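You operate a simulated robot arm through the tools that you are given. There is no shell and no other tool. Be economical: measure what you need, move in short steps, check, and stop when the job is done.

Carry out the task below with a simulated robot arm. There is one attempt and no reset: what you move stays moved.

## Task
Wipe up the crumbs and put the dark biscuit back in its tin.
Fine: use the purple cloth and put it back. Then stand the tin on the clean spot; press the lid on once the biscuit is in. The other biscuit stays on the plate. What is to be rubbed or washed off counts as gone when no trace of it is left.
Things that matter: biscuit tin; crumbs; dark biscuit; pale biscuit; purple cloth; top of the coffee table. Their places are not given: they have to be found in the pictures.

Only the result counts: the job must be done as asked and must still hold three seconds after the hand-in. Knocking over, shifting, dropping, spilling or breaking anything else fails it. A push-on lid holds only when it is set on centred and level and pressed home; a screw cap is set on level and turned clockwise until tight. Flat cloth is picked up by pressing the open fingertips on it (5 to 10 N) and closing them slowly along it; thin cloth reads only 2 to 8 mm in the jaws.

## Robot
A 7-joint arm with a two-finger parallel gripper, fixed in place. Base frame: the origin is at the foot of the arm, x ahead of it, y to its left, z up; the work surface is at about z = 0. Lengths are in mm, angles in degrees, forces in N, time in s.
With the tool pointing down near the work surface it reaches from about 240 to 620 mm from the base axis. Its first joint turns from -66.0 to 66.0 degrees. Payload 2.6 kg.
The tool frame sits at the grasp point between the pads (the TCP): z along the fingers, y along the line on which they close. The tips reach 30 mm beyond it. Largest opening 94 mm; finger width 28, thickness 10; the body of the gripper, 50 by 96 mm, starts 55 mm behind the TCP.
Orientation is that of the tool frame in the base frame, as [roll, pitch, yaw] about the fixed x, y, z axes, in that order (R = Rz(yaw) Ry(pitch) Rx(roll)). With the fingers straight down and closing along the base's y, the tool's x points along the base's -x, its y along +y and its z along -z.

## Interface
- The arm moves only by the tool jog_arm. Its argument "deltas" is a list of rows, each an object of numbers (a shift or turn left out is 0, a gripper value left out holds the last): "dx", "dy", "dz": the shift along the base's x, y, z in units of 25 mm (1.0 is 25 mm); "rx", "ry", "rz": the turn, a rotation vector about the base's x, y, z in units of 5 degrees (1.0 is 5 degrees); "hand": the opening, from 0 (shut) to 1 (fully open). In form: [{"dx": .., "dy": .., "dz": .., "rx": .., "ry": .., "rz": .., "hand": ..}, ...]. A call has 1 to 20 rows; each row shifts and turns the commanded pose from where the row before left it. A call with a number of a shift or a turn outside -1 to 1 is refused whole. Rows are played at 5 a second. More than 50 mm and 8.6 degrees between two rows, or a gripper value outside its range, and nothing of the call is played. Where a pose cannot be reached the arm comes as near as it can. A force on the tool above 90 N (or 10 N above the force at the start of the call, whichever is more), or a blocked arm, ends the call early, and 0.2 s more pass. Each finger travels about 72 mm/s and halts on what it meets, pressing with about 29 N; the grip force reading is that of the motor and also rises with nothing between the fingers. The clock runs only during rows and for 0.2 s after the last one: add rows that do not move to give the fingers time. The reply holds the time, the measured pose of the TCP, the force on the tool along the base axes, the opening and the grip force, in the units named above and with some noise, with the torque about the TCP (base axes, N m) and any sound that the robot's microphone picked up.
- Cameras (640 x 400 px; columns grow to the right, rows downward): "scene" is fixed at [26.5, 439.6, 541.2]; the picture's right is [-0.80, -0.60, 0.00], its down [-0.45, 0.60, -0.66] and it looks along [0.40, -0.53, -0.75] (base axes); focal length 214 px, centre (320, 200). "wrist" rides on the gripper at [76, 14, -103] in the tool frame; the picture's right is [-0.18, 0.98, 0.00], its down [-0.75, -0.14, -0.64] and it looks along [-0.63, -0.12, 0.77] (tool axes); focal length 243 px, centre (320, 200).
- grab_frame(camera): a new picture of that camera. It takes no simulated time.
- probe_pixels(camera, pixels): there is no depth. For up to 12 entries [column, row, z] of the newest picture of that camera ("zoom" is the newest enlarged one), the place [x, y] in the base frame at which the ray of that pixel passes the height z, good to about 2 mm. It takes no simulated time.
- inspect(camera, box): a new picture of the part [left, top, right, bottom] of that camera's present view, enlarged. It takes no simulated time.
- close_job(): hands the job in; it is judged then, once.

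Keep the steps short. Do not move on a guess: measure, check each grasp and each placing, and mend mistakes. In all there are 80 turns and 46 pictures (those below and enlarged ones count). Leave the gripper open and the arm clear of the work at the hand-in unless told otherwise, and finish with a single line.

The tools are called after ">>>" as name(argument=value, ...) on one line, values as JSON. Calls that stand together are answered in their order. jog_arm: Moves the arm, as the interface text tells. Its arguments: {"type":"object","properties":{"deltas":{"type":"array","items":{"type":"object","properties":{"dx":{"type":"number"},"dy":{"type":"number"},"dz":{"type":"number"},"rx":{"type":"number"},"ry":{"type":"number"},"rz":{"type":"number"},"hand":{"type":"number"}}}}},"required":["deltas"]} The other tools are called the same way: grab_frame (camera) takes a picture; probe_pixels (camera, pixels) gives the place at which the rays of pixels pass given heights; inspect (camera, box) takes an enlarged picture of a part of a camera's view; close_job () hands the job in.

At the start:

```text
time_s: 0.0
tool_pos: [353.8, 150.1, 362.2]
ee_rot: [180.0, 0.0, -180.0]
force: [-0.3, -0.6, -0.7]
torque: [-0.01, 0.04, -0.02]
finger_gap: 94.3
grip_force: 0.0
```

scene: 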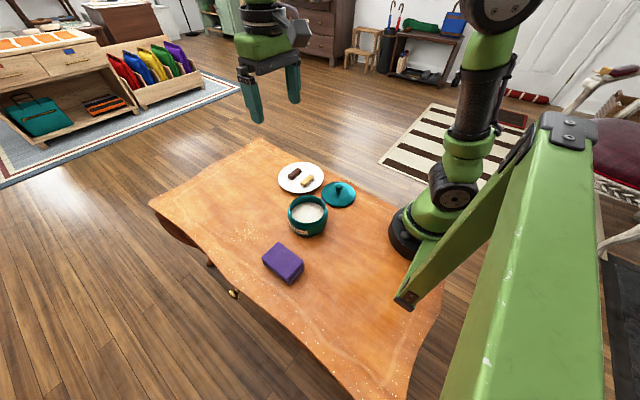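
wrist: 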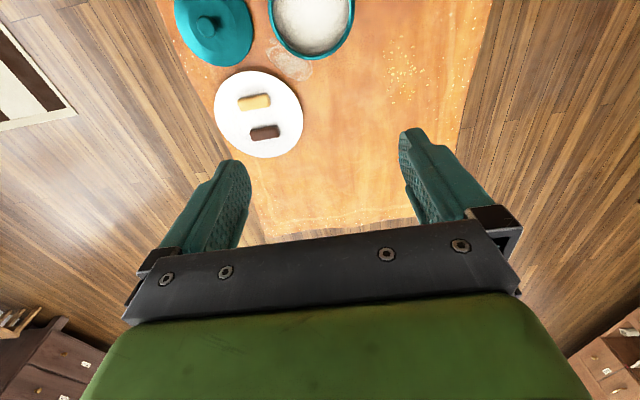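

I see the plate with two biscuits, the lid, the tin, the purple folded cloth and crumbs near (245,235). I'll enlarge the table area.

>>> inspect(camera="scene", box=[200, 150, 360, 250])

>>> inspect(camera="scene", box=[200, 210, 360, 310])

>>> inspect(camera="wrist", box=[160, 0, 480, 200])

```text
4.00 times, centred on (280, 200) of scene
```

zoom: 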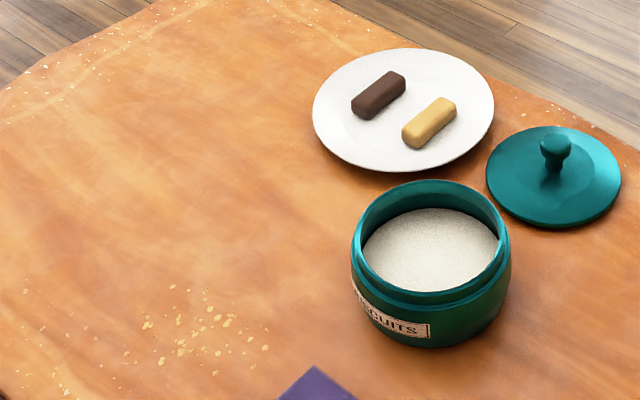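

```text
4.00 times, centred on (280, 260) of scene
```

zoom: 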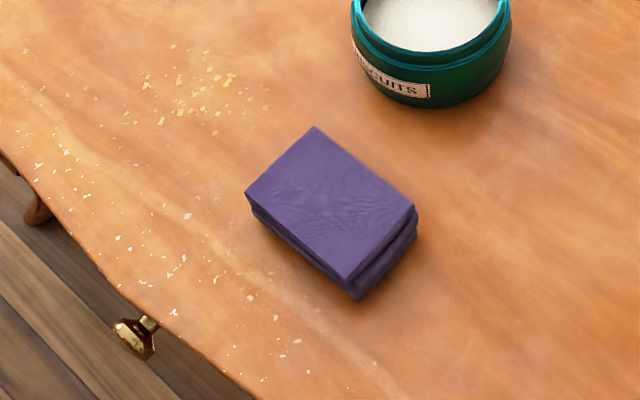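

```text
2.00 times, centred on (320, 100) of wrist
```

zoom: 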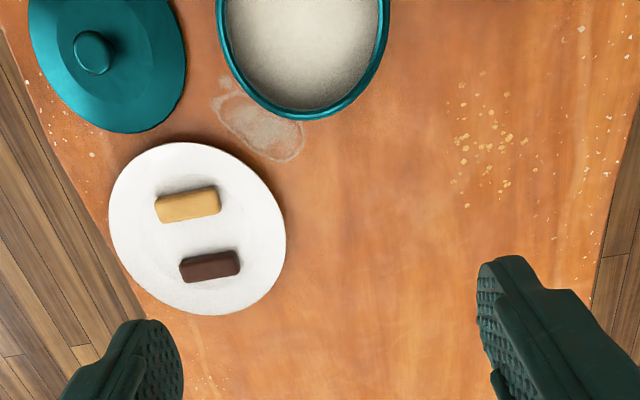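

I measure crumbs, biscuits, plate and lid in the wrist zoom, and the cloth, tin and lid in the scene picture.

>>> probe_pixels(camera="zoom", pixels=[[450, 150, 0], [490, 80, 0], [530, 140, 0], [465, 207, 0], [505, 185, 0], [208, 264, 20], [187, 203, 20], [197, 230, 5], [92, 52, 40], [260, 130, 0], [180, 267, 18], [240, 262, 18]])

>>> probe_pixels(camera="scene", pixels=[[278.5, 241.5, 30], [261.5, 259, 30], [287, 280, 30], [303, 262, 30], [290, 285, 0], [288, 211, 60], [327.5, 211, 60], [308, 196, 60], [307, 236.5, 0], [307.5, 222, 60], [339, 186, 35], [339, 194, 0]])

```text
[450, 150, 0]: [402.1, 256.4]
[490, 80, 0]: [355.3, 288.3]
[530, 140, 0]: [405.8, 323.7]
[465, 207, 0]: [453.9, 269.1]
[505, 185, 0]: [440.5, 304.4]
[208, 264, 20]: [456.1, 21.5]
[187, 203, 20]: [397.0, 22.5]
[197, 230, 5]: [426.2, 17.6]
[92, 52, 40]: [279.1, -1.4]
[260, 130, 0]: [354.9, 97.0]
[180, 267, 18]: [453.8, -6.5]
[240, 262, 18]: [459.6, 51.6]
```

```text
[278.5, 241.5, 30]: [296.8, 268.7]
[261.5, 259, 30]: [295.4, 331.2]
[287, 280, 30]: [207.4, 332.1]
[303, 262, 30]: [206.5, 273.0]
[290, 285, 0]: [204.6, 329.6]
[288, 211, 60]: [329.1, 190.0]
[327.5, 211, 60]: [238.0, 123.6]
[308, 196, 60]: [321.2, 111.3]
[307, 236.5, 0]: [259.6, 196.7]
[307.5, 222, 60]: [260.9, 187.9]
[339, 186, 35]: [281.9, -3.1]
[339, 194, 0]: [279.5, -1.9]
```

Cloth appears at x 207–296, y 269–332. I move to about (300,270,250) to view cloth and crumbs from above.

>>> jog_arm(deltas=[{"dx": -0.43, "dy": 0.96, "dz": -0.9}, {"dx": -0.43, "dy": 0.96, "dz": -0.9}, {"dx": -0.43, "dy": 0.96, "dz": -0.9}, {"dx": -0.43, "dy": 0.96, "dz": -0.9}, {"dx": -0.43, "dy": 0.96, "dz": -0.9}, {}])

>>> grab_frame(camera="wrist")

```text
time_s: 1.4
tool_pos: [298.6, 271.8, 249.2]
ee_rot: [-180.0, -0.1, 180.0]
force: [-0.3, -0.6, 0.2]
torque: [0.0, 0.01, -0.01]
finger_gap: 93.9
grip_force: 0.0
```

```text
40 pictures are left
```

wrist: 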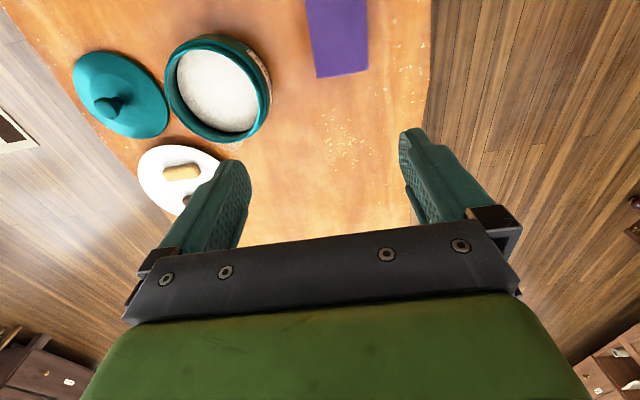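

Cloth at (337,40), crumbs around (345,150). I enlarge that part.

>>> inspect(camera="wrist", box=[270, 0, 462, 120])

>>> inspect(camera="wrist", box=[210, 70, 434, 210])

```text
3.33 times, centred on (366, 60) of wrist
```

zoom: 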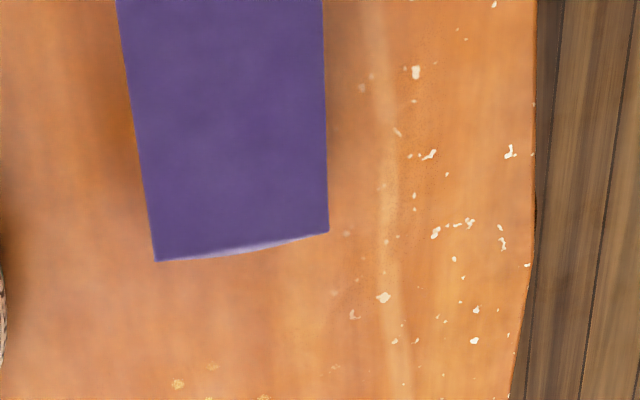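

```text
2.86 times, centred on (322, 140) of wrist
```

zoom: 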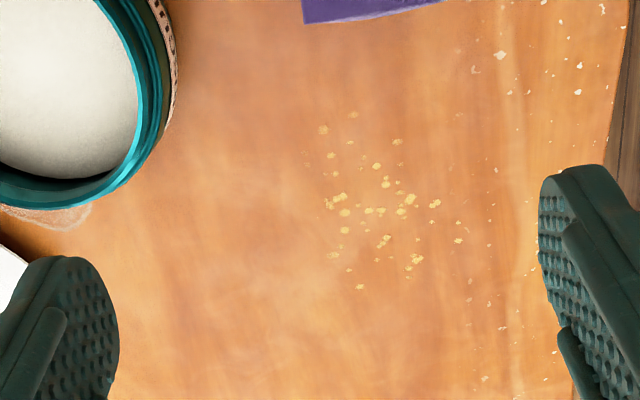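

>>> probe_pixels(camera="zoom", pixels=[[323, 130, 0], [353, 114, 0], [398, 141, 0], [436, 203, 0], [459, 240, 0], [416, 261, 0], [360, 287, 0], [332, 255, 0], [327, 203, 0], [497, 170, 0], [303, 25, 0], [405, 280, 0]])

>>> probe_pixels(camera="wrist", pixels=[[317, 78, 30], [369, 69, 30], [306, 0, 30], [367, 0, 30], [317, 78, 24], [369, 69, 24]])

```text
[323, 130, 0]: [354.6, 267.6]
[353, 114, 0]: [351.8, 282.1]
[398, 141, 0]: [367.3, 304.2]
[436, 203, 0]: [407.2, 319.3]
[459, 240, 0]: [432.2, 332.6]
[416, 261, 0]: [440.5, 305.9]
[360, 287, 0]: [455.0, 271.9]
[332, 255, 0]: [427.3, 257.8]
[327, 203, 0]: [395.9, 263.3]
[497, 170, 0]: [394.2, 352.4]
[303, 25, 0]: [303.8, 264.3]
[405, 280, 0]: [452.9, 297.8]
```

```text
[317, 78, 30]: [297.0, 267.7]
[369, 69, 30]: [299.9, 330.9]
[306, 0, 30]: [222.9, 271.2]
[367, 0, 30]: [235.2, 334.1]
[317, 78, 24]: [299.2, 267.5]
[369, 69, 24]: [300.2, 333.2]
```

Crumbs span x 350–456, y 256–334; cloth is a pad centred about (252,300), ~30 high. I move above it at z≈100.

>>> jog_arm(deltas=[{"dx": -0.31, "dy": 0.188, "dz": -0.99, "hand": 1}, {"dx": -0.31, "dy": 0.188, "dz": -0.99}, {"dx": -0.31, "dy": 0.188, "dz": -0.99}, {"dx": -0.31, "dy": 0.188, "dz": -0.99}, {"dx": -0.31, "dy": 0.188, "dz": -0.99}, {"dx": -0.31, "dy": 0.188, "dz": -0.99}, {}])

>>> grab_frame(camera="wrist")

>>> inspect(camera="scene", box=[200, 190, 360, 290])

```text
time_s: 3.0
tool_pos: [252.1, 297.4, 100.3]
ee_rot: [179.9, 0.0, -180.0]
force: [-0.5, -0.2, -0.5]
torque: [0.01, 0.02, 0.0]
finger_gap: 94.1
grip_force: 0.2
```

```text
37 pictures are left
```

wrist: 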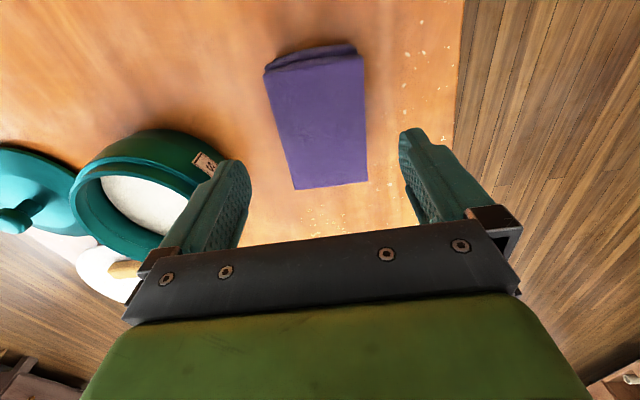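

```text
4.00 times, centred on (280, 240) of scene
```

zoom: 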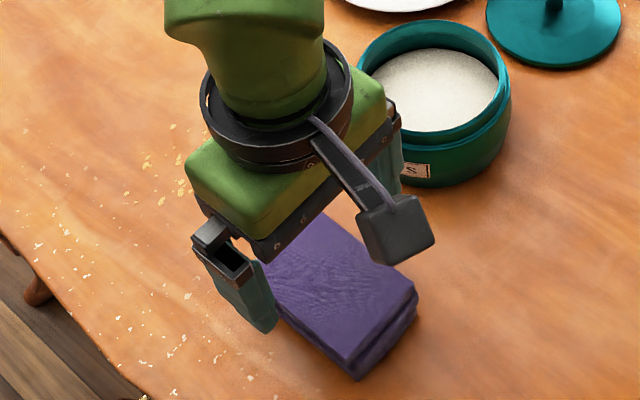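

Fingers straddle the pad. I lower to z≈38 and close slowly.

>>> jog_arm(deltas=[{"dy": 0.1, "dz": -0.83}, {"dz": -0.83}, {"dz": -0.83}, {}])

>>> jog_arm(deltas=[{"hand": 0.8}, {"hand": 0.6}, {"hand": 0.5}, {"hand": 0.45}, {}])

```text
time_s: 4.0
tool_pos: [252.8, 300.2, 36.4]
ee_rot: [180.0, 0.0, -179.9]
force: [0.5, -0.8, 0.8]
torque: [-0.03, 0.01, 0.01]
finger_gap: 93.9
grip_force: 0.1
```

```text
time_s: 5.2
tool_pos: [251.8, 299.8, 37.5]
ee_rot: [-179.9, -0.1, 179.9]
force: [-0.4, -1.0, -0.7]
torque: [-0.01, -0.05, 0.02]
finger_gap: 65.5
grip_force: 29.6
```

Gap 65.5, grip 29.6: the pad is held. I lift 40 mm and check.

>>> jog_arm(deltas=[{"dz": 0.8}, {"dz": 0.8}, {}])

>>> grab_frame(camera="wrist")

```text
time_s: 6.0
tool_pos: [252.6, 299.2, 78.6]
ee_rot: [180.0, 0.0, 180.0]
force: [-0.5, -0.6, -0.1]
torque: [0.01, 0.01, 0.0]
finger_gap: 65.8
grip_force: 29.4
```

```text
35 pictures are left
```

wrist: 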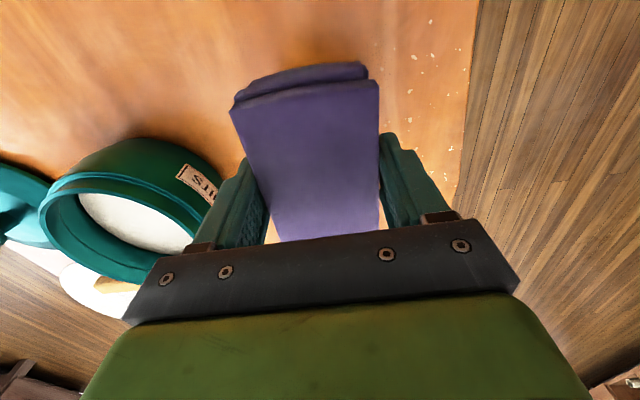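

Held. I carry it over the near edge of the crumbs (370,283) and lower to just above the top.

>>> jog_arm(deltas=[{"dx": 0.94, "dy": -0.13}, {"dx": 0.94, "dy": -0.13}, {"dx": 0.94, "dy": -0.13}, {"dx": 0.94, "dy": -0.13}, {"dx": 0.94, "dy": -0.13}, {"dz": -0.7}, {"dz": -0.7}, {}])

>>> jog_arm(deltas=[{"dz": -0.12}, {"dz": -0.12}, {}])

```text
time_s: 7.8
tool_pos: [371.3, 284.6, 44.8]
ee_rot: [180.0, 0.0, 180.0]
force: [0.2, 0.2, -0.6]
torque: [-0.02, -0.02, -0.02]
finger_gap: 65.5
grip_force: 28.8
```

```text
time_s: 8.6
tool_pos: [370.3, 285.8, 37.6]
ee_rot: [-180.0, 0.0, 180.0]
force: [0.1, 0.1, 0.4]
torque: [-0.01, 0.02, -0.01]
finger_gap: 65.4
grip_force: 28.9
```

Just touching. I press about 2–3 mm further to get some force.

>>> jog_arm(deltas=[{"dz": -0.06}, {"dz": -0.06}, {}])

```text
time_s: 9.4
tool_pos: [371.5, 285.4, 36.2]
ee_rot: [180.0, 0.2, 179.9]
force: [-13.7, -12.0, 42.3]
torque: [-0.36, 0.18, -0.04]
finger_gap: 65.6
grip_force: 29.2
```

42 N is too much; I ease up 1.8 mm... back toward ~8 N.

>>> jog_arm(deltas=[{"dz": 0.05}, {"dz": 0.02}, {}])

```text
time_s: 10.2
tool_pos: [372.0, 285.4, 37.2]
ee_rot: [180.0, 0.3, -179.9]
force: [6.6, 4.5, 15.3]
torque: [0.19, -0.13, -0.08]
finger_gap: 65.5
grip_force: 28.8
```

About 15 N. I wipe forward along x to ~447, across to y≈308, and back.

>>> jog_arm(deltas=[{"dx": 0.5}, {"dx": 0.5}, {"dx": 0.5}, {"dx": 0.5}, {"dx": 0.5}, {"dx": 0.5}, {"dy": 0.5}, {"dy": 0.45}, {"dx": -0.5}, {"dx": -0.5}, {"dx": -0.5}, {"dx": -0.5}, {"dx": -0.5}, {"dx": -0.5}, {}])

```text
time_s: 13.4
tool_pos: [370.2, 307.6, 37.5]
ee_rot: [179.9, -0.1, -180.0]
force: [1.9, 0.0, 3.1]
torque: [0.01, -0.08, -0.03]
finger_gap: 65.2
grip_force: 29.1
```

Force is now 3 N. I lower a touch and make a second set of strokes over the whole patch.

>>> jog_arm(deltas=[{"dz": -0.04}, {"dx": 0.5}, {"dx": 0.5}, {"dx": 0.5}, {"dx": 0.5}, {"dx": 0.5}, {"dx": 0.5}, {"dx": 0.4}, {"dy": -0.5}, {"dy": -0.5}, {"dy": -0.3}, {"dx": -0.5}, {"dx": -0.5}, {"dx": -0.5}, {"dx": -0.5}, {"dx": -0.5}, {"dx": -0.5}, {"dx": -0.4}, {}])

```text
time_s: 17.4
tool_pos: [370.4, 276.2, 36.7]
ee_rot: [179.9, 0.1, 180.0]
force: [7.3, 1.7, 14.7]
torque: [0.04, -0.13, 0.0]
finger_gap: 65.4
grip_force: 29.2
```

I lift and carry the cloth back over its old place, then look at the patch in the scene camera.

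>>> jog_arm(deltas=[{"dz": 0.8}, {"dz": 0.8}, {"dx": -0.94, "dy": 0.19}, {"dx": -0.94, "dy": 0.19}, {"dx": -0.94, "dy": 0.19}, {"dx": -0.94, "dy": 0.19}, {"dx": -0.94, "dy": 0.19}, {}])

>>> inspect(camera="scene", box=[200, 190, 360, 290])

```text
time_s: 19.2
tool_pos: [253.1, 300.5, 74.8]
ee_rot: [-180.0, 0.0, 180.0]
force: [0.2, -1.0, -0.3]
torque: [-0.01, 0.01, 0.0]
finger_gap: 65.7
grip_force: 28.7
```

```text
4.00 times, centred on (280, 240) of scene
```

zoom: 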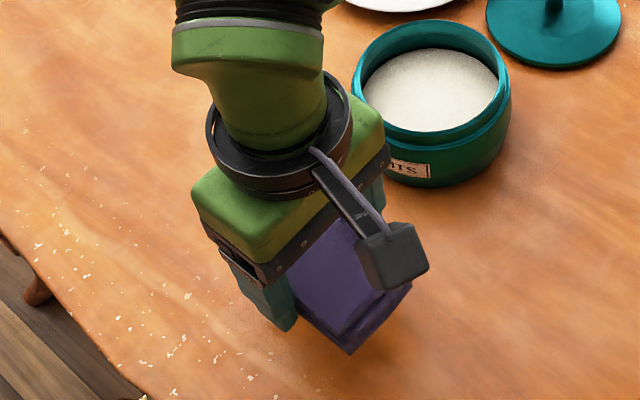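

The patch looks clean. I set the cloth down on its old place at z≈37.5.

>>> jog_arm(deltas=[{"dx": -0.03, "dz": -0.7}, {"dz": -0.7}, {"dz": -0.1}, {}])

>>> jog_arm(deltas=[{"hand": 0.75}, {"hand": 0.9}, {"hand": 1}, {}, {"dz": 0.8}, {"dz": 0.9}, {"dz": 0.9}, {"dz": 0.9}, {"dz": 0.9}, {"dz": 0.9}, {"dz": 0.9}, {}])

>>> grab_frame(camera="wrist")

>>> inspect(camera="wrist", box=[210, 70, 434, 210])

```text
time_s: 20.2
tool_pos: [253.5, 299.8, 36.7]
ee_rot: [-179.9, 0.0, 180.0]
force: [-0.4, 0.6, -1.3]
torque: [0.0, 0.02, 0.01]
finger_gap: 65.3
grip_force: 29.4
```

```text
time_s: 22.8
tool_pos: [252.7, 299.1, 192.6]
ee_rot: [-180.0, -0.1, 180.0]
force: [-0.6, -1.2, -0.4]
torque: [0.01, -0.03, 0.0]
finger_gap: 93.9
grip_force: 0.1
```

```text
33 pictures are left
```

wrist: 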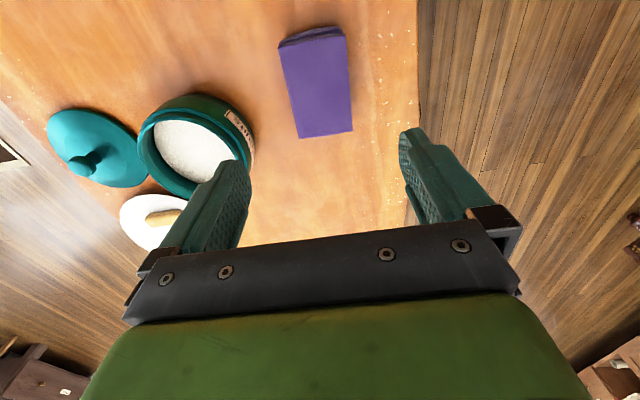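

```text
2.86 times, centred on (322, 140) of wrist
```

zoom: 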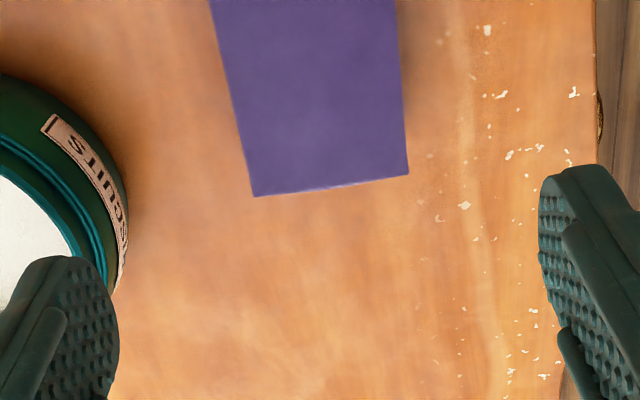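

The cloth is back. Next I move to about (300,140,330) to measure the tin, lid and see the wiped patch.

>>> jog_arm(deltas=[{"dz": 0.9}, {"dx": 0.27, "dy": -0.91, "dz": 0.66}, {"dx": 0.27, "dy": -0.91, "dz": 0.66}, {"dx": 0.27, "dy": -0.91, "dz": 0.66}, {"dx": 0.27, "dy": -0.91, "dz": 0.66}, {"dx": 0.27, "dy": -0.91, "dz": 0.66}, {"dx": 0.27, "dy": -0.91, "dz": 0.66}, {"dx": 0.27, "dy": -0.91, "dz": 0.66}, {}])

>>> grab_frame(camera="wrist")

>>> inspect(camera="wrist", box=[140, 0, 460, 200])

```text
time_s: 24.8
tool_pos: [300.6, 139.3, 330.5]
ee_rot: [-179.9, 0.1, 180.0]
force: [-0.3, 0.2, -0.5]
torque: [-0.02, 0.01, -0.02]
finger_gap: 94.2
grip_force: 0.0
```

```text
31 pictures are left
```

wrist: 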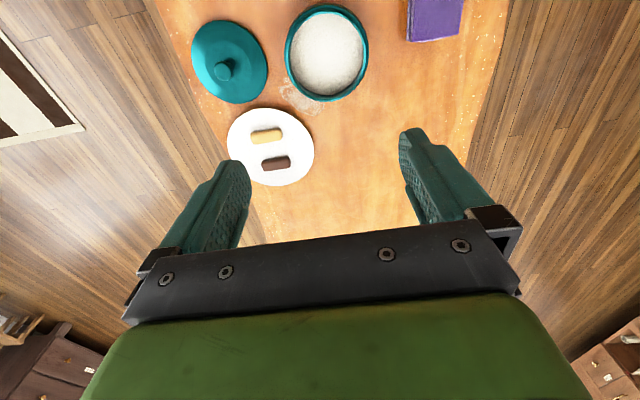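

```text
2.00 times, centred on (300, 100) of wrist
```

zoom: 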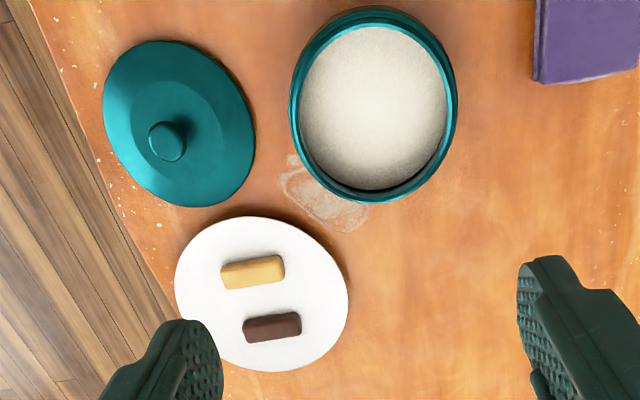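

Wiped area looks clean. I measure the rim at candidate heights, plus lid, plate and biscuits.

>>> probe_pixels(camera="zoom", pixels=[[290, 100, 60], [458, 100, 60], [372, 6, 60], [374, 203, 60], [290, 100, 75], [458, 100, 75], [374, 203, 75], [168, 141, 40], [272, 327, 20], [245, 331, 20], [301, 322, 20], [253, 271, 20]])

>>> probe_pixels(camera="scene", pixels=[[288, 210, 75], [327.5, 210, 75], [308, 195.5, 75], [307, 222.5, 75], [288, 210, 60], [327.5, 210, 60], [308, 195.5, 60], [307, 222.5, 60], [338.5, 187, 40]])

```text
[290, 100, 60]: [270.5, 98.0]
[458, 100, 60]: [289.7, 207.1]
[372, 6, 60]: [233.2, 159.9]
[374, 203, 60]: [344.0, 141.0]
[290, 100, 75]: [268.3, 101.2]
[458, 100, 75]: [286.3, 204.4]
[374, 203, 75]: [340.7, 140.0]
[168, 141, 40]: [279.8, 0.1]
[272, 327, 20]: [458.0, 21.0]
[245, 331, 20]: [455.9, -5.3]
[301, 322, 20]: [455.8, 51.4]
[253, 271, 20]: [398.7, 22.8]
```

```text
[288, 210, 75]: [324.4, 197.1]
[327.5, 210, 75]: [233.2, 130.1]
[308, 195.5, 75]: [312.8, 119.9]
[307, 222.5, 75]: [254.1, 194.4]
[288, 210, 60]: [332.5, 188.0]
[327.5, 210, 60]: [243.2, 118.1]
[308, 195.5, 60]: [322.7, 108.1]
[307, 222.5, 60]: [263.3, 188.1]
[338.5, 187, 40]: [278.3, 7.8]
```

Rim is at z≈60, centre ≈(289,151), outer diameter ≈110: too wide for the 94 mm opening, so I'll hold it by its wall. I look closely at the rim profile.

>>> inspect(camera="scene", box=[276, 185, 340, 225])

>>> inspect(camera="scene", box=[276, 205, 340, 245])

```text
10.00 times, centred on (308, 205) of scene
```

zoom: 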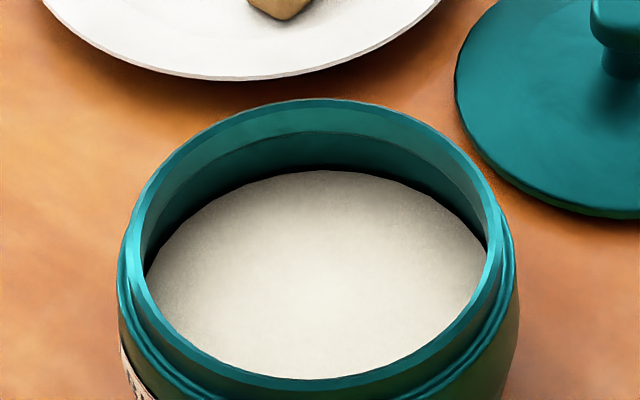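

```text
10.00 times, centred on (308, 225) of scene
```

zoom: 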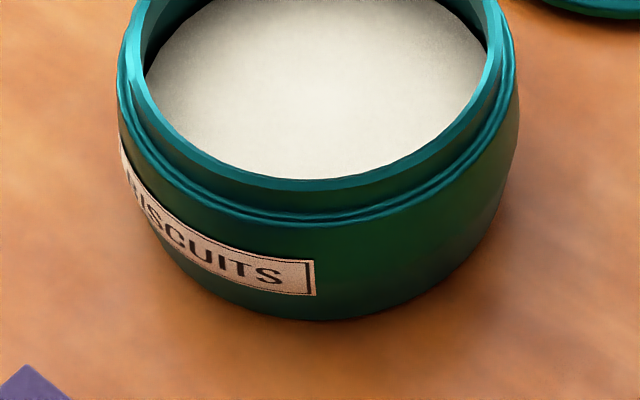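

>>> probe_pixels(camera="scene", pixels=[[308, 202, 30], [308, 202, 40], [308, 196.3, 60], [290.8, 213, 35], [324.7, 213, 35], [308, 203.8, 55], [288.7, 209, 60], [326.3, 209, 60], [307.5, 222.8, 60], [307.5, 226, 50], [307.5, 237, 0]])

```text
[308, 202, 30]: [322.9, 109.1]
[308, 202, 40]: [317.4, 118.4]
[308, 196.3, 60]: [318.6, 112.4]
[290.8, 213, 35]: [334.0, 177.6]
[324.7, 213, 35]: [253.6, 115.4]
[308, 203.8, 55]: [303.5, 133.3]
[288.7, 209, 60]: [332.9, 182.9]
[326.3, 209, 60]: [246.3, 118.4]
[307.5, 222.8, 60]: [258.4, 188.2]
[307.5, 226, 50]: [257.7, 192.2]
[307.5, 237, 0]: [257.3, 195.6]
```

I go above the tin's +y rim at (289.5,202,130) with the fingers opened to ~45 mm, then check.

>>> jog_arm(deltas=[{"dx": -0.055, "dy": 0.315, "dz": -1, "hand": 0.8}, {"dx": -0.055, "dy": 0.315, "dz": -1, "hand": 0.48}, {"dx": -0.055, "dy": 0.315, "dz": -1}, {"dx": -0.055, "dy": 0.315, "dz": -1}, {"dx": -0.055, "dy": 0.315, "dz": -1}, {"dx": -0.055, "dy": 0.315, "dz": -1}, {"dx": -0.055, "dy": 0.315, "dz": -1}, {"dx": -0.055, "dy": 0.315, "dz": -1}, {}])

>>> grab_frame(camera="wrist")

>>> inspect(camera="scene", box=[240, 150, 368, 230])

```text
time_s: 26.8
tool_pos: [285.9, 203.6, 129.1]
ee_rot: [180.0, 0.0, -179.9]
force: [0.9, -0.3, 0.2]
torque: [-0.02, 0.0, 0.0]
finger_gap: 45.0
grip_force: 0.1
```

```text
27 pictures are left
```

wrist: 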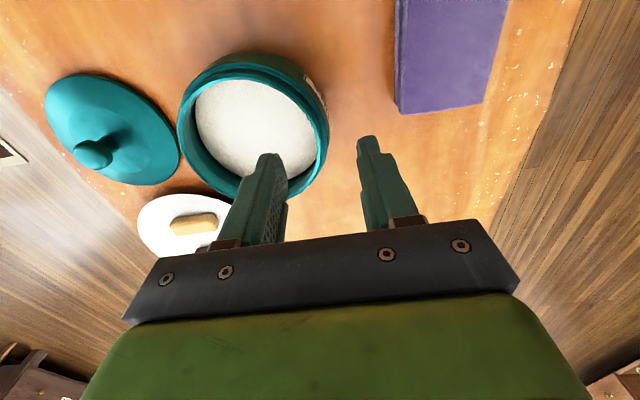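

```text
5.00 times, centred on (304, 190) of scene
```

zoom: 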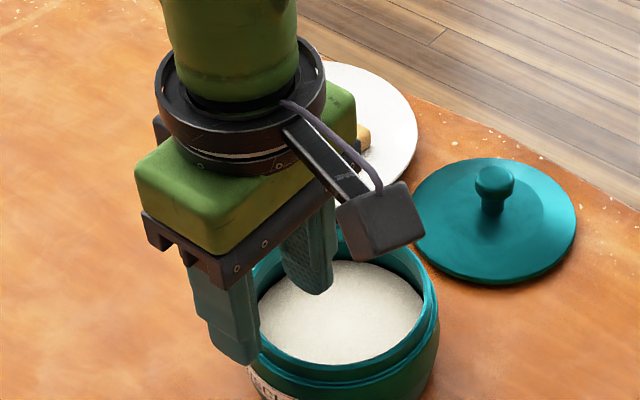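

>>> probe_pixels(camera="wrist", pixels=[[178, 128, 60], [329, 150, 60], [230, 60, 60], [322, 160, 60], [278, 74, 60], [268, 160, 100]])

```text
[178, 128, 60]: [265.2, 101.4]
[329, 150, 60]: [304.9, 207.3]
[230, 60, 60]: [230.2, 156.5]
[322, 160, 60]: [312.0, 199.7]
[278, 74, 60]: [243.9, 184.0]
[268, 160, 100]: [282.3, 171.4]
```

The rim ring is consistent with centre ≈(289,152), radius ≈55. I lower to tip height ≈46 (TCP 76).

>>> jog_arm(deltas=[{"dx": 0.08, "dz": -0.7}, {"dz": -0.7}, {"dz": -0.7}, {}])

>>> inspect(camera="wrist", box=[160, 40, 416, 200])

```text
time_s: 27.8
tool_pos: [290.2, 203.9, 77.6]
ee_rot: [179.9, 0.0, -179.8]
force: [-0.1, -0.5, -0.3]
torque: [0.04, -0.01, 0.01]
finger_gap: 45.1
grip_force: 0.0
```

```text
2.50 times, centred on (288, 120) of wrist
```

zoom: 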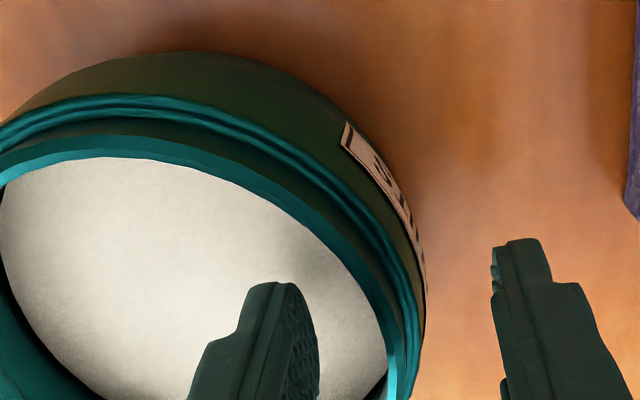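

Inner finger is inside, outer outside. I lower 4 mm more and close slowly.

>>> jog_arm(deltas=[{"dz": -0.15}, {"hand": 0.35}, {"hand": 0.25}, {"hand": 0.15}, {"hand": 0.08}, {"hand": 0.03}, {}, {}])

```text
time_s: 29.6
tool_pos: [290.3, 202.8, 73.4]
ee_rot: [-180.0, 0.0, 180.0]
force: [0.3, -1.3, -0.3]
torque: [0.07, 0.05, -0.02]
finger_gap: 3.7
grip_force: 11.8
```

Wall ≈3.7 mm held. I close to full force.

>>> jog_arm(deltas=[{"hand": 0}, {}, {}])

>>> jog_arm(deltas=[{"dz": 0.2}, {"dz": 0.2}, {}])

>>> inspect(camera="scene", box=[240, 165, 368, 245])

```text
time_s: 30.4
tool_pos: [291.7, 202.6, 73.8]
ee_rot: [-180.0, 0.0, -179.9]
force: [0.3, 0.4, -0.6]
torque: [0.16, -0.02, 0.0]
finger_gap: 3.2
grip_force: 28.8
```

```text
time_s: 31.2
tool_pos: [290.1, 203.7, 84.5]
ee_rot: [-180.0, 0.0, -180.0]
force: [0.7, -1.1, -2.7]
torque: [0.19, 0.01, -0.01]
finger_gap: 3.3
grip_force: 29.3
```

```text
5.00 times, centred on (304, 205) of scene
```

zoom: 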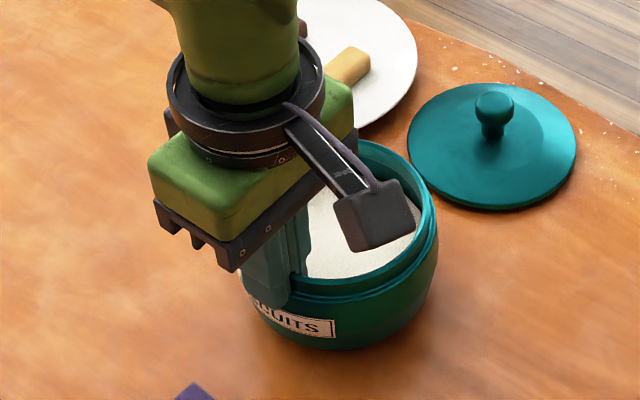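

The tin lifts (about 2.5 N, slight torque). I carry it, 10 mm up, first outward and then across to the clean spot, skirting the cloth.

>>> jog_arm(deltas=[{"dz": 0.3}, {"dx": 0.72, "dy": 0.31}, {"dx": 0.72, "dy": 0.31}, {"dx": 0.72, "dy": 0.31}, {"dx": 0.72, "dy": 0.31}, {"dx": 0.72, "dy": 0.31}, {"dx": 0.184, "dy": 0.84}, {"dx": 0.184, "dy": 0.84}, {"dx": 0.184, "dy": 0.84}, {"dx": 0.184, "dy": 0.84}, {"dx": 0.184, "dy": 0.84}, {}, {}])

>>> grab_frame(camera="scene")

```text
time_s: 34.0
tool_pos: [402.6, 348.1, 91.6]
ee_rot: [-180.0, 0.0, 180.0]
force: [0.2, 0.5, -2.8]
torque: [0.14, -0.06, -0.01]
finger_gap: 3.4
grip_force: 29.1
```

```text
23 pictures are left
```

scene: 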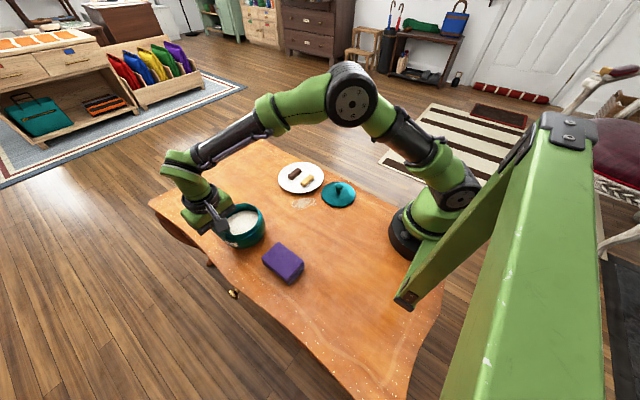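

The tin hangs over the clean spot. I lower it gently.

>>> jog_arm(deltas=[{"dz": -0.3}, {"dz": -0.3}, {}])

>>> jog_arm(deltas=[{"dz": -0.06}, {"dz": -0.04}, {}])

```text
time_s: 34.8
tool_pos: [402.2, 347.1, 77.3]
ee_rot: [-179.9, 0.0, -179.9]
force: [-0.1, 0.1, -3.9]
torque: [0.16, 0.02, 0.01]
finger_gap: 3.3
grip_force: 28.8
```

```text
time_s: 35.6
tool_pos: [404.0, 347.4, 72.9]
ee_rot: [-180.0, 0.1, -179.9]
force: [0.3, -0.1, -2.8]
torque: [0.16, 0.04, 0.0]
finger_gap: 3.3
grip_force: 29.1
```

>>> jog_arm(deltas=[{"dz": -0.04}, {}])

>>> jog_arm(deltas=[{"dz": -0.04}, {}])

```text
time_s: 36.2
tool_pos: [403.5, 348.0, 73.0]
ee_rot: [179.8, 0.1, 180.0]
force: [-3.1, -1.7, 6.7]
torque: [0.07, 0.25, 0.0]
finger_gap: 3.5
grip_force: 29.5
```

```text
time_s: 36.8
tool_pos: [403.4, 349.0, 73.2]
ee_rot: [179.9, 0.1, 180.0]
force: [-7.6, -5.1, 22.8]
torque: [-0.17, 0.57, 0.0]
finger_gap: 3.3
grip_force: 29.4
```

It stands on the table. I relax 1 mm, open slowly to ~45 mm, and rise.

>>> jog_arm(deltas=[{"dz": 0.05}, {"hand": 0.1}, {"hand": 0.25}, {"hand": 0.4}, {}, {"dz": 0.8}, {"dz": 1}, {"dz": 1}, {"dz": 1}, {"dz": 1}, {"dz": 1}, {"dz": 1}, {}])

```text
time_s: 39.6
tool_pos: [402.4, 346.3, 244.6]
ee_rot: [179.9, 0.0, -180.0]
force: [-0.1, -0.3, -0.1]
torque: [-0.04, 0.0, -0.02]
finger_gap: 37.4
grip_force: 0.1
```

Next the dark biscuit at (457,22). I travel there at z≈200 while turning the hand 90° so the fingers close across its width.

>>> jog_arm(deltas=[{"dx": 0.122, "dy": -0.72, "dz": -0.1, "rz": 1, "hand": 0.6}, {"dx": 0.122, "dy": -0.72, "dz": -0.1, "rz": 1}, {"dx": 0.122, "dy": -0.72, "dz": -0.1, "rz": 1}, {"dx": 0.122, "dy": -0.72, "dz": -0.1, "rz": 1}, {"dx": 0.122, "dy": -0.72, "dz": -0.1, "rz": 1}, {"dx": 0.122, "dy": -0.72, "dz": -0.1, "rz": 1}, {"dx": 0.122, "dy": -0.72, "dz": -0.1, "rz": 1}, {"dx": 0.122, "dy": -0.72, "dz": -0.1, "rz": 1}, {"dx": 0.122, "dy": -0.72, "dz": -0.1, "rz": 1}, {"dx": 0.122, "dy": -0.72, "dz": -0.1, "rz": 1}, {"dx": 0.122, "dy": -0.72, "dz": -0.1, "rz": 1}, {"dx": 0.122, "dy": -0.72, "dz": -0.1, "rz": 1}, {"dx": 0.122, "dy": -0.72, "dz": -0.1, "rz": 1}, {"dx": 0.122, "dy": -0.72, "dz": -0.1, "rz": 1}, {"dx": 0.122, "dy": -0.72, "dz": -0.1, "rz": 1}, {"dx": 0.122, "dy": -0.72, "dz": -0.1, "rz": 1}, {"dx": 0.122, "dy": -0.72, "dz": -0.1, "rz": 1}, {"dx": 0.122, "dy": -0.72, "dz": -0.1, "rz": 1}, {}])

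>>> grab_frame(camera="wrist")

```text
time_s: 43.6
tool_pos: [457.2, 21.9, 198.4]
ee_rot: [180.0, 0.1, -90.0]
force: [-0.1, 0.4, 0.8]
torque: [0.0, 0.0, 0.03]
finger_gap: 56.4
grip_force: 0.1
```

```text
22 pictures are left
```

wrist: 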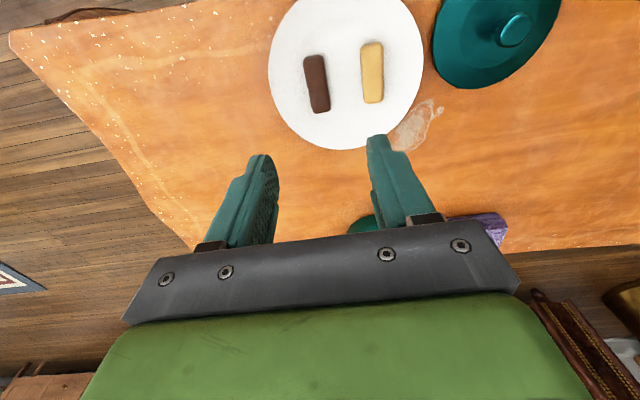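

I enlarge the plate to measure the biscuit.

>>> inspect(camera="wrist", box=[260, 10, 452, 130])

>>> inspect(camera="scene", box=[270, 155, 334, 195])

```text
3.33 times, centred on (356, 70) of wrist
```

zoom: 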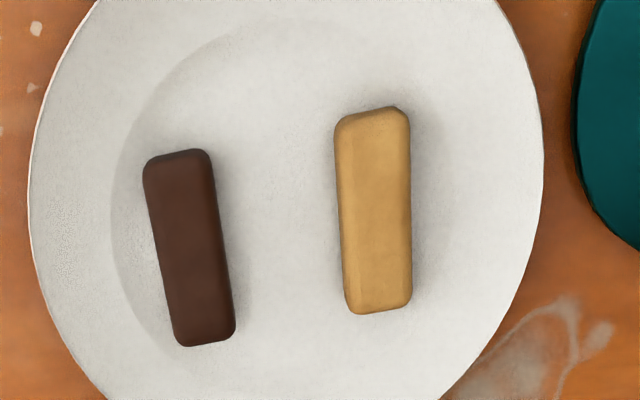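

```text
10.00 times, centred on (302, 175) of scene
```

zoom: 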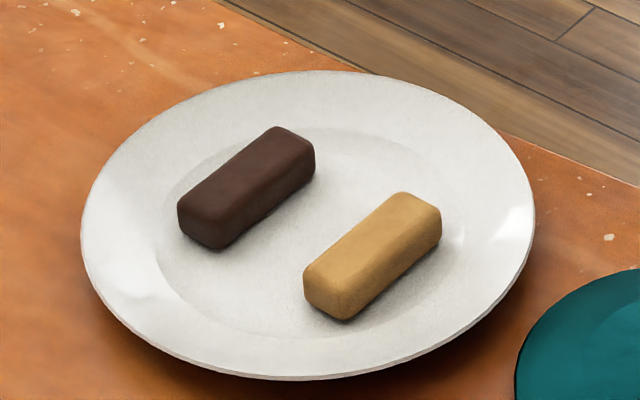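

>>> probe_pixels(camera="wrist", pixels=[[302.9, 58, 22], [322.4, 56, 22], [313.4, 113, 22], [330, 111, 22], [317, 84, 22], [361.5, 75, 22], [318, 55, 25], [303, 58, 15]])

>>> probe_pixels(camera="scene", pixels=[[287.8, 175.6, 22], [297.8, 167.6, 22], [301.3, 170, 22], [291.7, 178, 22], [294.5, 172.6, 22], [291.5, 179.8, 5], [294.5, 172.6, 27], [294.5, 172.6, 17]])

```text
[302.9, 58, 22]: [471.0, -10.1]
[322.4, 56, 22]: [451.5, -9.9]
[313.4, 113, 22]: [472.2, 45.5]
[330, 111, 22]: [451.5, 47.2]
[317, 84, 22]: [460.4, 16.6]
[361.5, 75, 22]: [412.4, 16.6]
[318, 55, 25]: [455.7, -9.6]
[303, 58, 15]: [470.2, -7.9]
```

```text
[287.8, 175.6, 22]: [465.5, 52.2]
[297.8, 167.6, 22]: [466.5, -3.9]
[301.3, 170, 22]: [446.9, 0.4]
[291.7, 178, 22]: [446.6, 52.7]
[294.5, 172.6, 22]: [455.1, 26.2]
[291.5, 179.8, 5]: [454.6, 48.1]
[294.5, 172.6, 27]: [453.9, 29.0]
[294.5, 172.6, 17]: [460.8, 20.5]
```

Biscuit centre ≈(460,20), top z≈18, 20 × 56 mm, aligned with y. I centre, narrow the opening to ~38 mm and lower to z≈60.

>>> jog_arm(deltas=[{"dx": 0.11, "dy": -0.07, "dz": -0.9, "hand": 0.4}, {"dz": -0.9}, {"dz": -0.9}, {"dz": -0.9}, {"dz": -0.9}, {"dz": -0.9}, {}])

>>> inspect(camera="wrist", box=[200, 60, 456, 220])

>>> inspect(camera="scene", box=[254, 145, 350, 205])

```text
time_s: 45.2
tool_pos: [460.9, 21.2, 63.1]
ee_rot: [180.0, 0.0, -90.0]
force: [0.1, -0.6, 0.8]
torque: [-0.01, 0.0, 0.0]
finger_gap: 37.8
grip_force: 0.1
```

```text
2.50 times, centred on (328, 140) of wrist
```

zoom: 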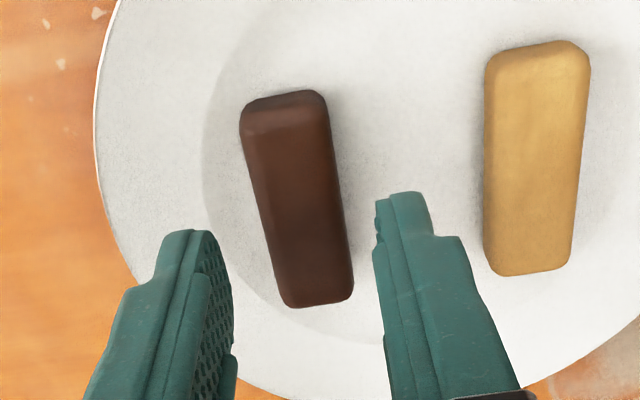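

```text
6.67 times, centred on (302, 175) of scene
```

zoom: 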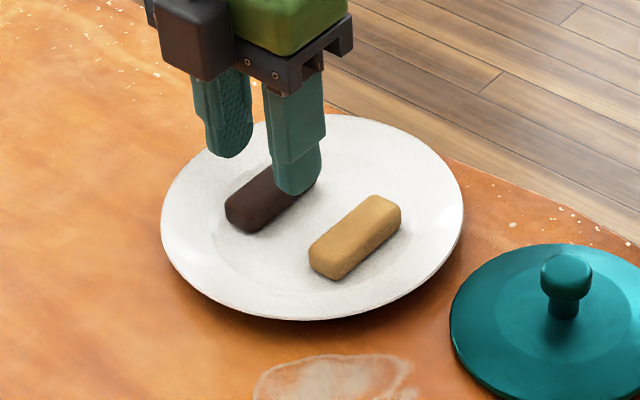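

Aligned. I lower 21 mm in small steps.

>>> jog_arm(deltas=[{"dz": -0.4}, {"dz": -0.3}, {"dz": -0.15}, {}])

>>> inspect(camera="scene", box=[270, 155, 334, 195])

```text
time_s: 46.2
tool_pos: [462.4, 22.1, 42.4]
ee_rot: [179.9, 0.0, -90.0]
force: [-0.7, -0.6, 4.7]
torque: [-0.07, -0.12, -0.01]
finger_gap: 37.2
grip_force: 0.1
```

```text
10.00 times, centred on (302, 175) of scene
```

zoom: 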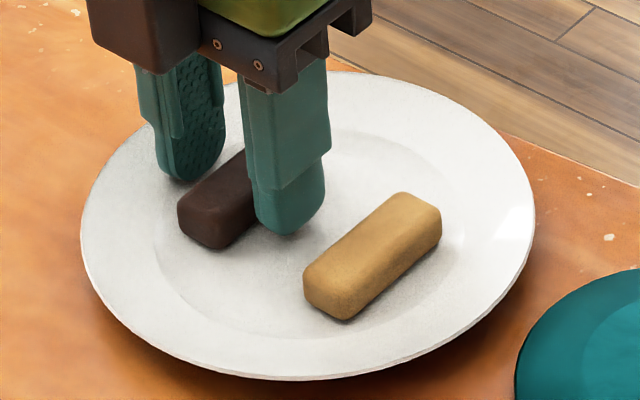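

A light touch (4.7 N) of the plate rim by the outer finger. I rise 2 mm, narrow to ~28 mm so it's over the well, and lower again.

>>> jog_arm(deltas=[{"dz": 0.08}, {"hand": 0.29}, {}, {"dz": -0.1}, {}])

```text
time_s: 47.4
tool_pos: [461.7, 21.0, 41.6]
ee_rot: [180.0, 0.0, -90.0]
force: [-0.4, 0.8, -0.3]
torque: [-0.01, 0.01, 0.0]
finger_gap: 27.3
grip_force: 0.0
```

>>> jog_arm(deltas=[{"dz": -0.1}, {}])

>>> jog_arm(deltas=[{"hand": 0.24}, {"hand": 0.21}, {"hand": 0.18}, {"hand": 0.15}, {}])

```text
time_s: 48.0
tool_pos: [461.3, 20.5, 39.7]
ee_rot: [-179.9, 0.1, -89.9]
force: [-0.3, 0.6, 6.5]
torque: [-0.05, -0.13, 0.0]
finger_gap: 27.0
grip_force: 0.0
```

```text
time_s: 49.2
tool_pos: [460.8, 20.2, 40.2]
ee_rot: [179.9, 0.0, -90.1]
force: [-0.3, -0.3, -0.3]
torque: [-0.03, -0.01, 0.0]
finger_gap: 20.2
grip_force: 29.0
```

The biscuit is gripped (20.2 mm, 29 N). I lift and check.

>>> jog_arm(deltas=[{"dz": 0.4}, {"dz": 0.8}, {"dz": 1}, {"dz": 1}, {}])

>>> inspect(camera="scene", box=[200, 130, 360, 230])

>>> grab_frame(camera="wrist")

```text
time_s: 50.4
tool_pos: [458.3, 22.4, 120.7]
ee_rot: [-179.9, 0.0, -90.0]
force: [0.2, 0.4, -0.5]
torque: [0.03, 0.0, 0.02]
finger_gap: 20.4
grip_force: 29.1
```

```text
4.00 times, centred on (280, 180) of scene
```

zoom: 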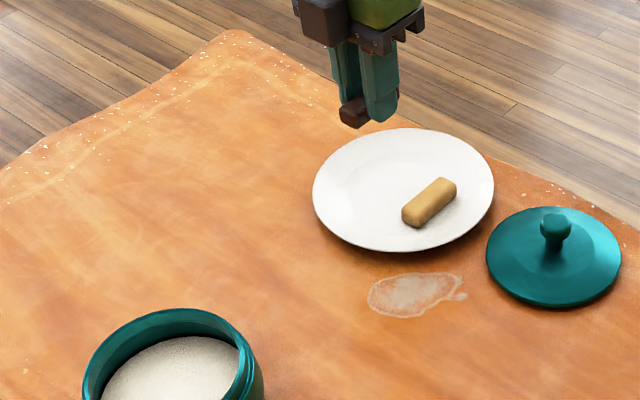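

```text
15 pictures are left
```

wrist: 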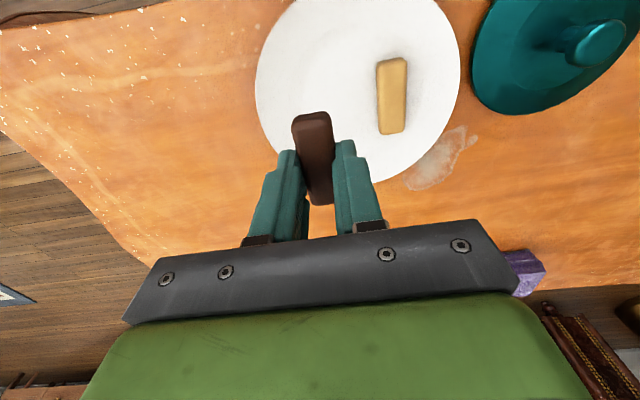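

Biscuit held level; the plate and pale biscuit are undisturbed. I carry it over the tin, expected centre (402.5,296).

>>> jog_arm(deltas=[{"dx": -0.19, "dy": 0.915, "dz": 0.1}, {"dx": -0.19, "dy": 0.915, "dz": 0.1}, {"dx": -0.19, "dy": 0.915, "dz": 0.1}, {"dx": -0.19, "dy": 0.915, "dz": 0.1}, {"dx": -0.19, "dy": 0.915}, {"dx": -0.19, "dy": 0.915}, {"dx": -0.19, "dy": 0.915}, {"dx": -0.19, "dy": 0.915}, {"dx": -0.19, "dy": 0.915}, {"dx": -0.19, "dy": 0.915}, {"dx": -0.19, "dy": 0.915}, {"dx": -0.19, "dy": 0.915}, {}])

>>> grab_frame(camera="wrist")

>>> inspect(camera="scene", box=[192, 185, 288, 245])

```text
time_s: 53.2
tool_pos: [403.7, 295.0, 129.5]
ee_rot: [-180.0, -0.1, -90.0]
force: [-0.4, 0.4, 0.2]
torque: [-0.02, 0.01, -0.01]
finger_gap: 20.7
grip_force: 29.6
```

```text
14 pictures are left
```

wrist: 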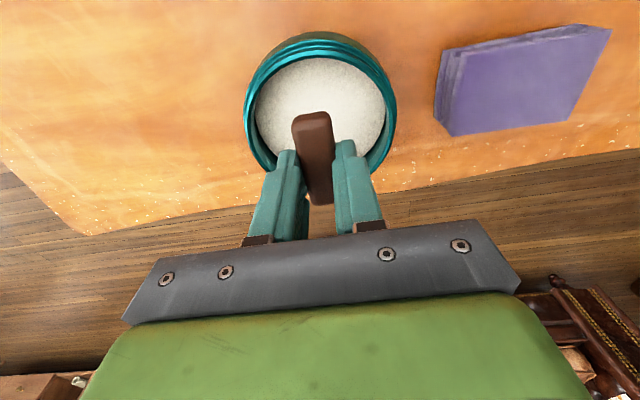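

```text
6.67 times, centred on (240, 215) of scene
```

zoom: 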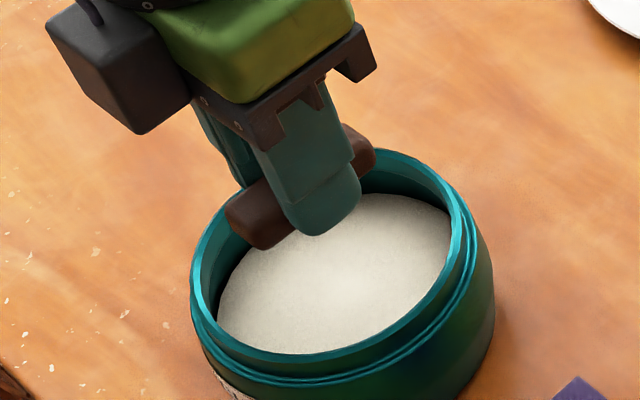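

>>> probe_pixels(camera="wrist", pixels=[[246, 112, 60], [396, 108, 60], [318, 45, 60], [256, 150, 60], [390, 135, 60]])

>>> probe_pixels(camera="zoom", pixels=[[190, 275, 60], [473, 235, 60], [310, 360, 60]])

```text
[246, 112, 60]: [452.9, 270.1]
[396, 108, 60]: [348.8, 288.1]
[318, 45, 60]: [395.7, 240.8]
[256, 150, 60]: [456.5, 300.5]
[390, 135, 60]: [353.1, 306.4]
```

```text
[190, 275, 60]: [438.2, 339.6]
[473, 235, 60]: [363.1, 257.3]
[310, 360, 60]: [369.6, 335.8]
```

Centred on the tin. I lower to z≈80, then feel for the bottom.

>>> jog_arm(deltas=[{"dz": -0.7}, {"dz": -0.7}, {"dz": -0.55}, {}])

>>> jog_arm(deltas=[{"dz": -0.1}, {"dz": -0.1}, {}])

```text
time_s: 54.2
tool_pos: [404.2, 297.1, 79.2]
ee_rot: [180.0, 0.0, -90.0]
force: [0.1, 0.9, -0.5]
torque: [0.01, -0.02, 0.02]
finger_gap: 20.7
grip_force: 29.2
```

```text
time_s: 55.0
tool_pos: [403.1, 296.4, 75.5]
ee_rot: [-179.9, 0.0, -89.9]
force: [-0.5, 0.8, -0.4]
torque: [0.0, -0.01, -0.01]
finger_gap: 20.6
grip_force: 28.7
```

>>> jog_arm(deltas=[{"dz": -0.1}, {"dz": -0.08}, {}])

>>> jog_arm(deltas=[{"dz": -0.08}, {"dz": -0.06}, {}])

```text
time_s: 55.8
tool_pos: [402.8, 295.8, 70.6]
ee_rot: [179.9, 0.0, -90.1]
force: [-0.6, -0.2, -0.8]
torque: [0.0, -0.04, 0.0]
finger_gap: 20.5
grip_force: 29.0
```

```text
time_s: 56.6
tool_pos: [403.7, 295.8, 66.6]
ee_rot: [180.0, 0.0, -89.9]
force: [0.6, -0.4, -1.1]
torque: [0.0, 0.0, 0.03]
finger_gap: 20.4
grip_force: 29.2
```

No contact yet; I go on in small steps.

>>> jog_arm(deltas=[{"dz": -0.07}, {"dz": -0.07}, {}])

>>> jog_arm(deltas=[{"dz": -0.07}, {"dz": -0.05}, {}])

```text
time_s: 57.4
tool_pos: [404.0, 297.2, 65.5]
ee_rot: [-179.7, 0.2, -90.1]
force: [-4.8, -3.1, 22.7]
torque: [-0.8, 0.15, -0.14]
finger_gap: 20.7
grip_force: 29.2
```

```text
time_s: 58.2
tool_pos: [404.3, 296.9, 62.6]
ee_rot: [-179.6, 0.3, -90.0]
force: [-1.4, -3.0, 35.7]
torque: [-0.24, 0.22, -0.04]
finger_gap: 20.5
grip_force: 28.7
```

Contact made. I ease up 2 mm, open to ~36 mm, and rise to look.

>>> jog_arm(deltas=[{"dz": 0.06}, {"hand": 0.28}, {"hand": 0.38}, {}, {"dz": 0.7}, {"dz": 1}, {"dz": 1}, {"dz": 1}, {}])

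>>> grab_frame(camera="wrist")

```text
time_s: 60.2
tool_pos: [402.6, 296.4, 155.2]
ee_rot: [180.0, -0.1, -89.9]
force: [-0.6, -0.1, -0.2]
torque: [0.02, 0.02, 0.0]
finger_gap: 35.7
grip_force: 0.0
```

```text
12 pictures are left
```

wrist: 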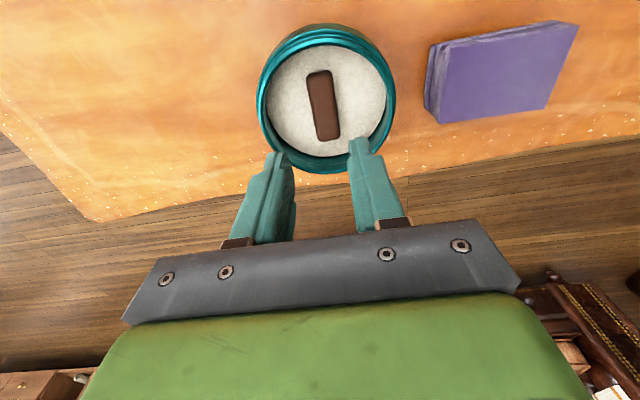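

The biscuit lies flat in the tin, and the whole rim is visible. I measure the rim precisely from an enlarged view.

>>> inspect(camera="wrist", box=[230, 10, 422, 130])

```text
3.33 times, centred on (326, 70) of wrist
```

zoom: 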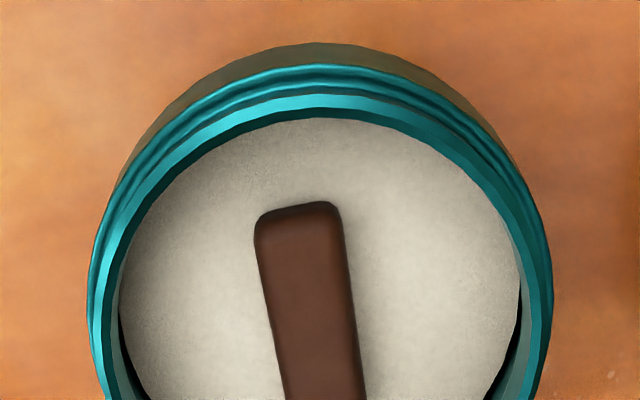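

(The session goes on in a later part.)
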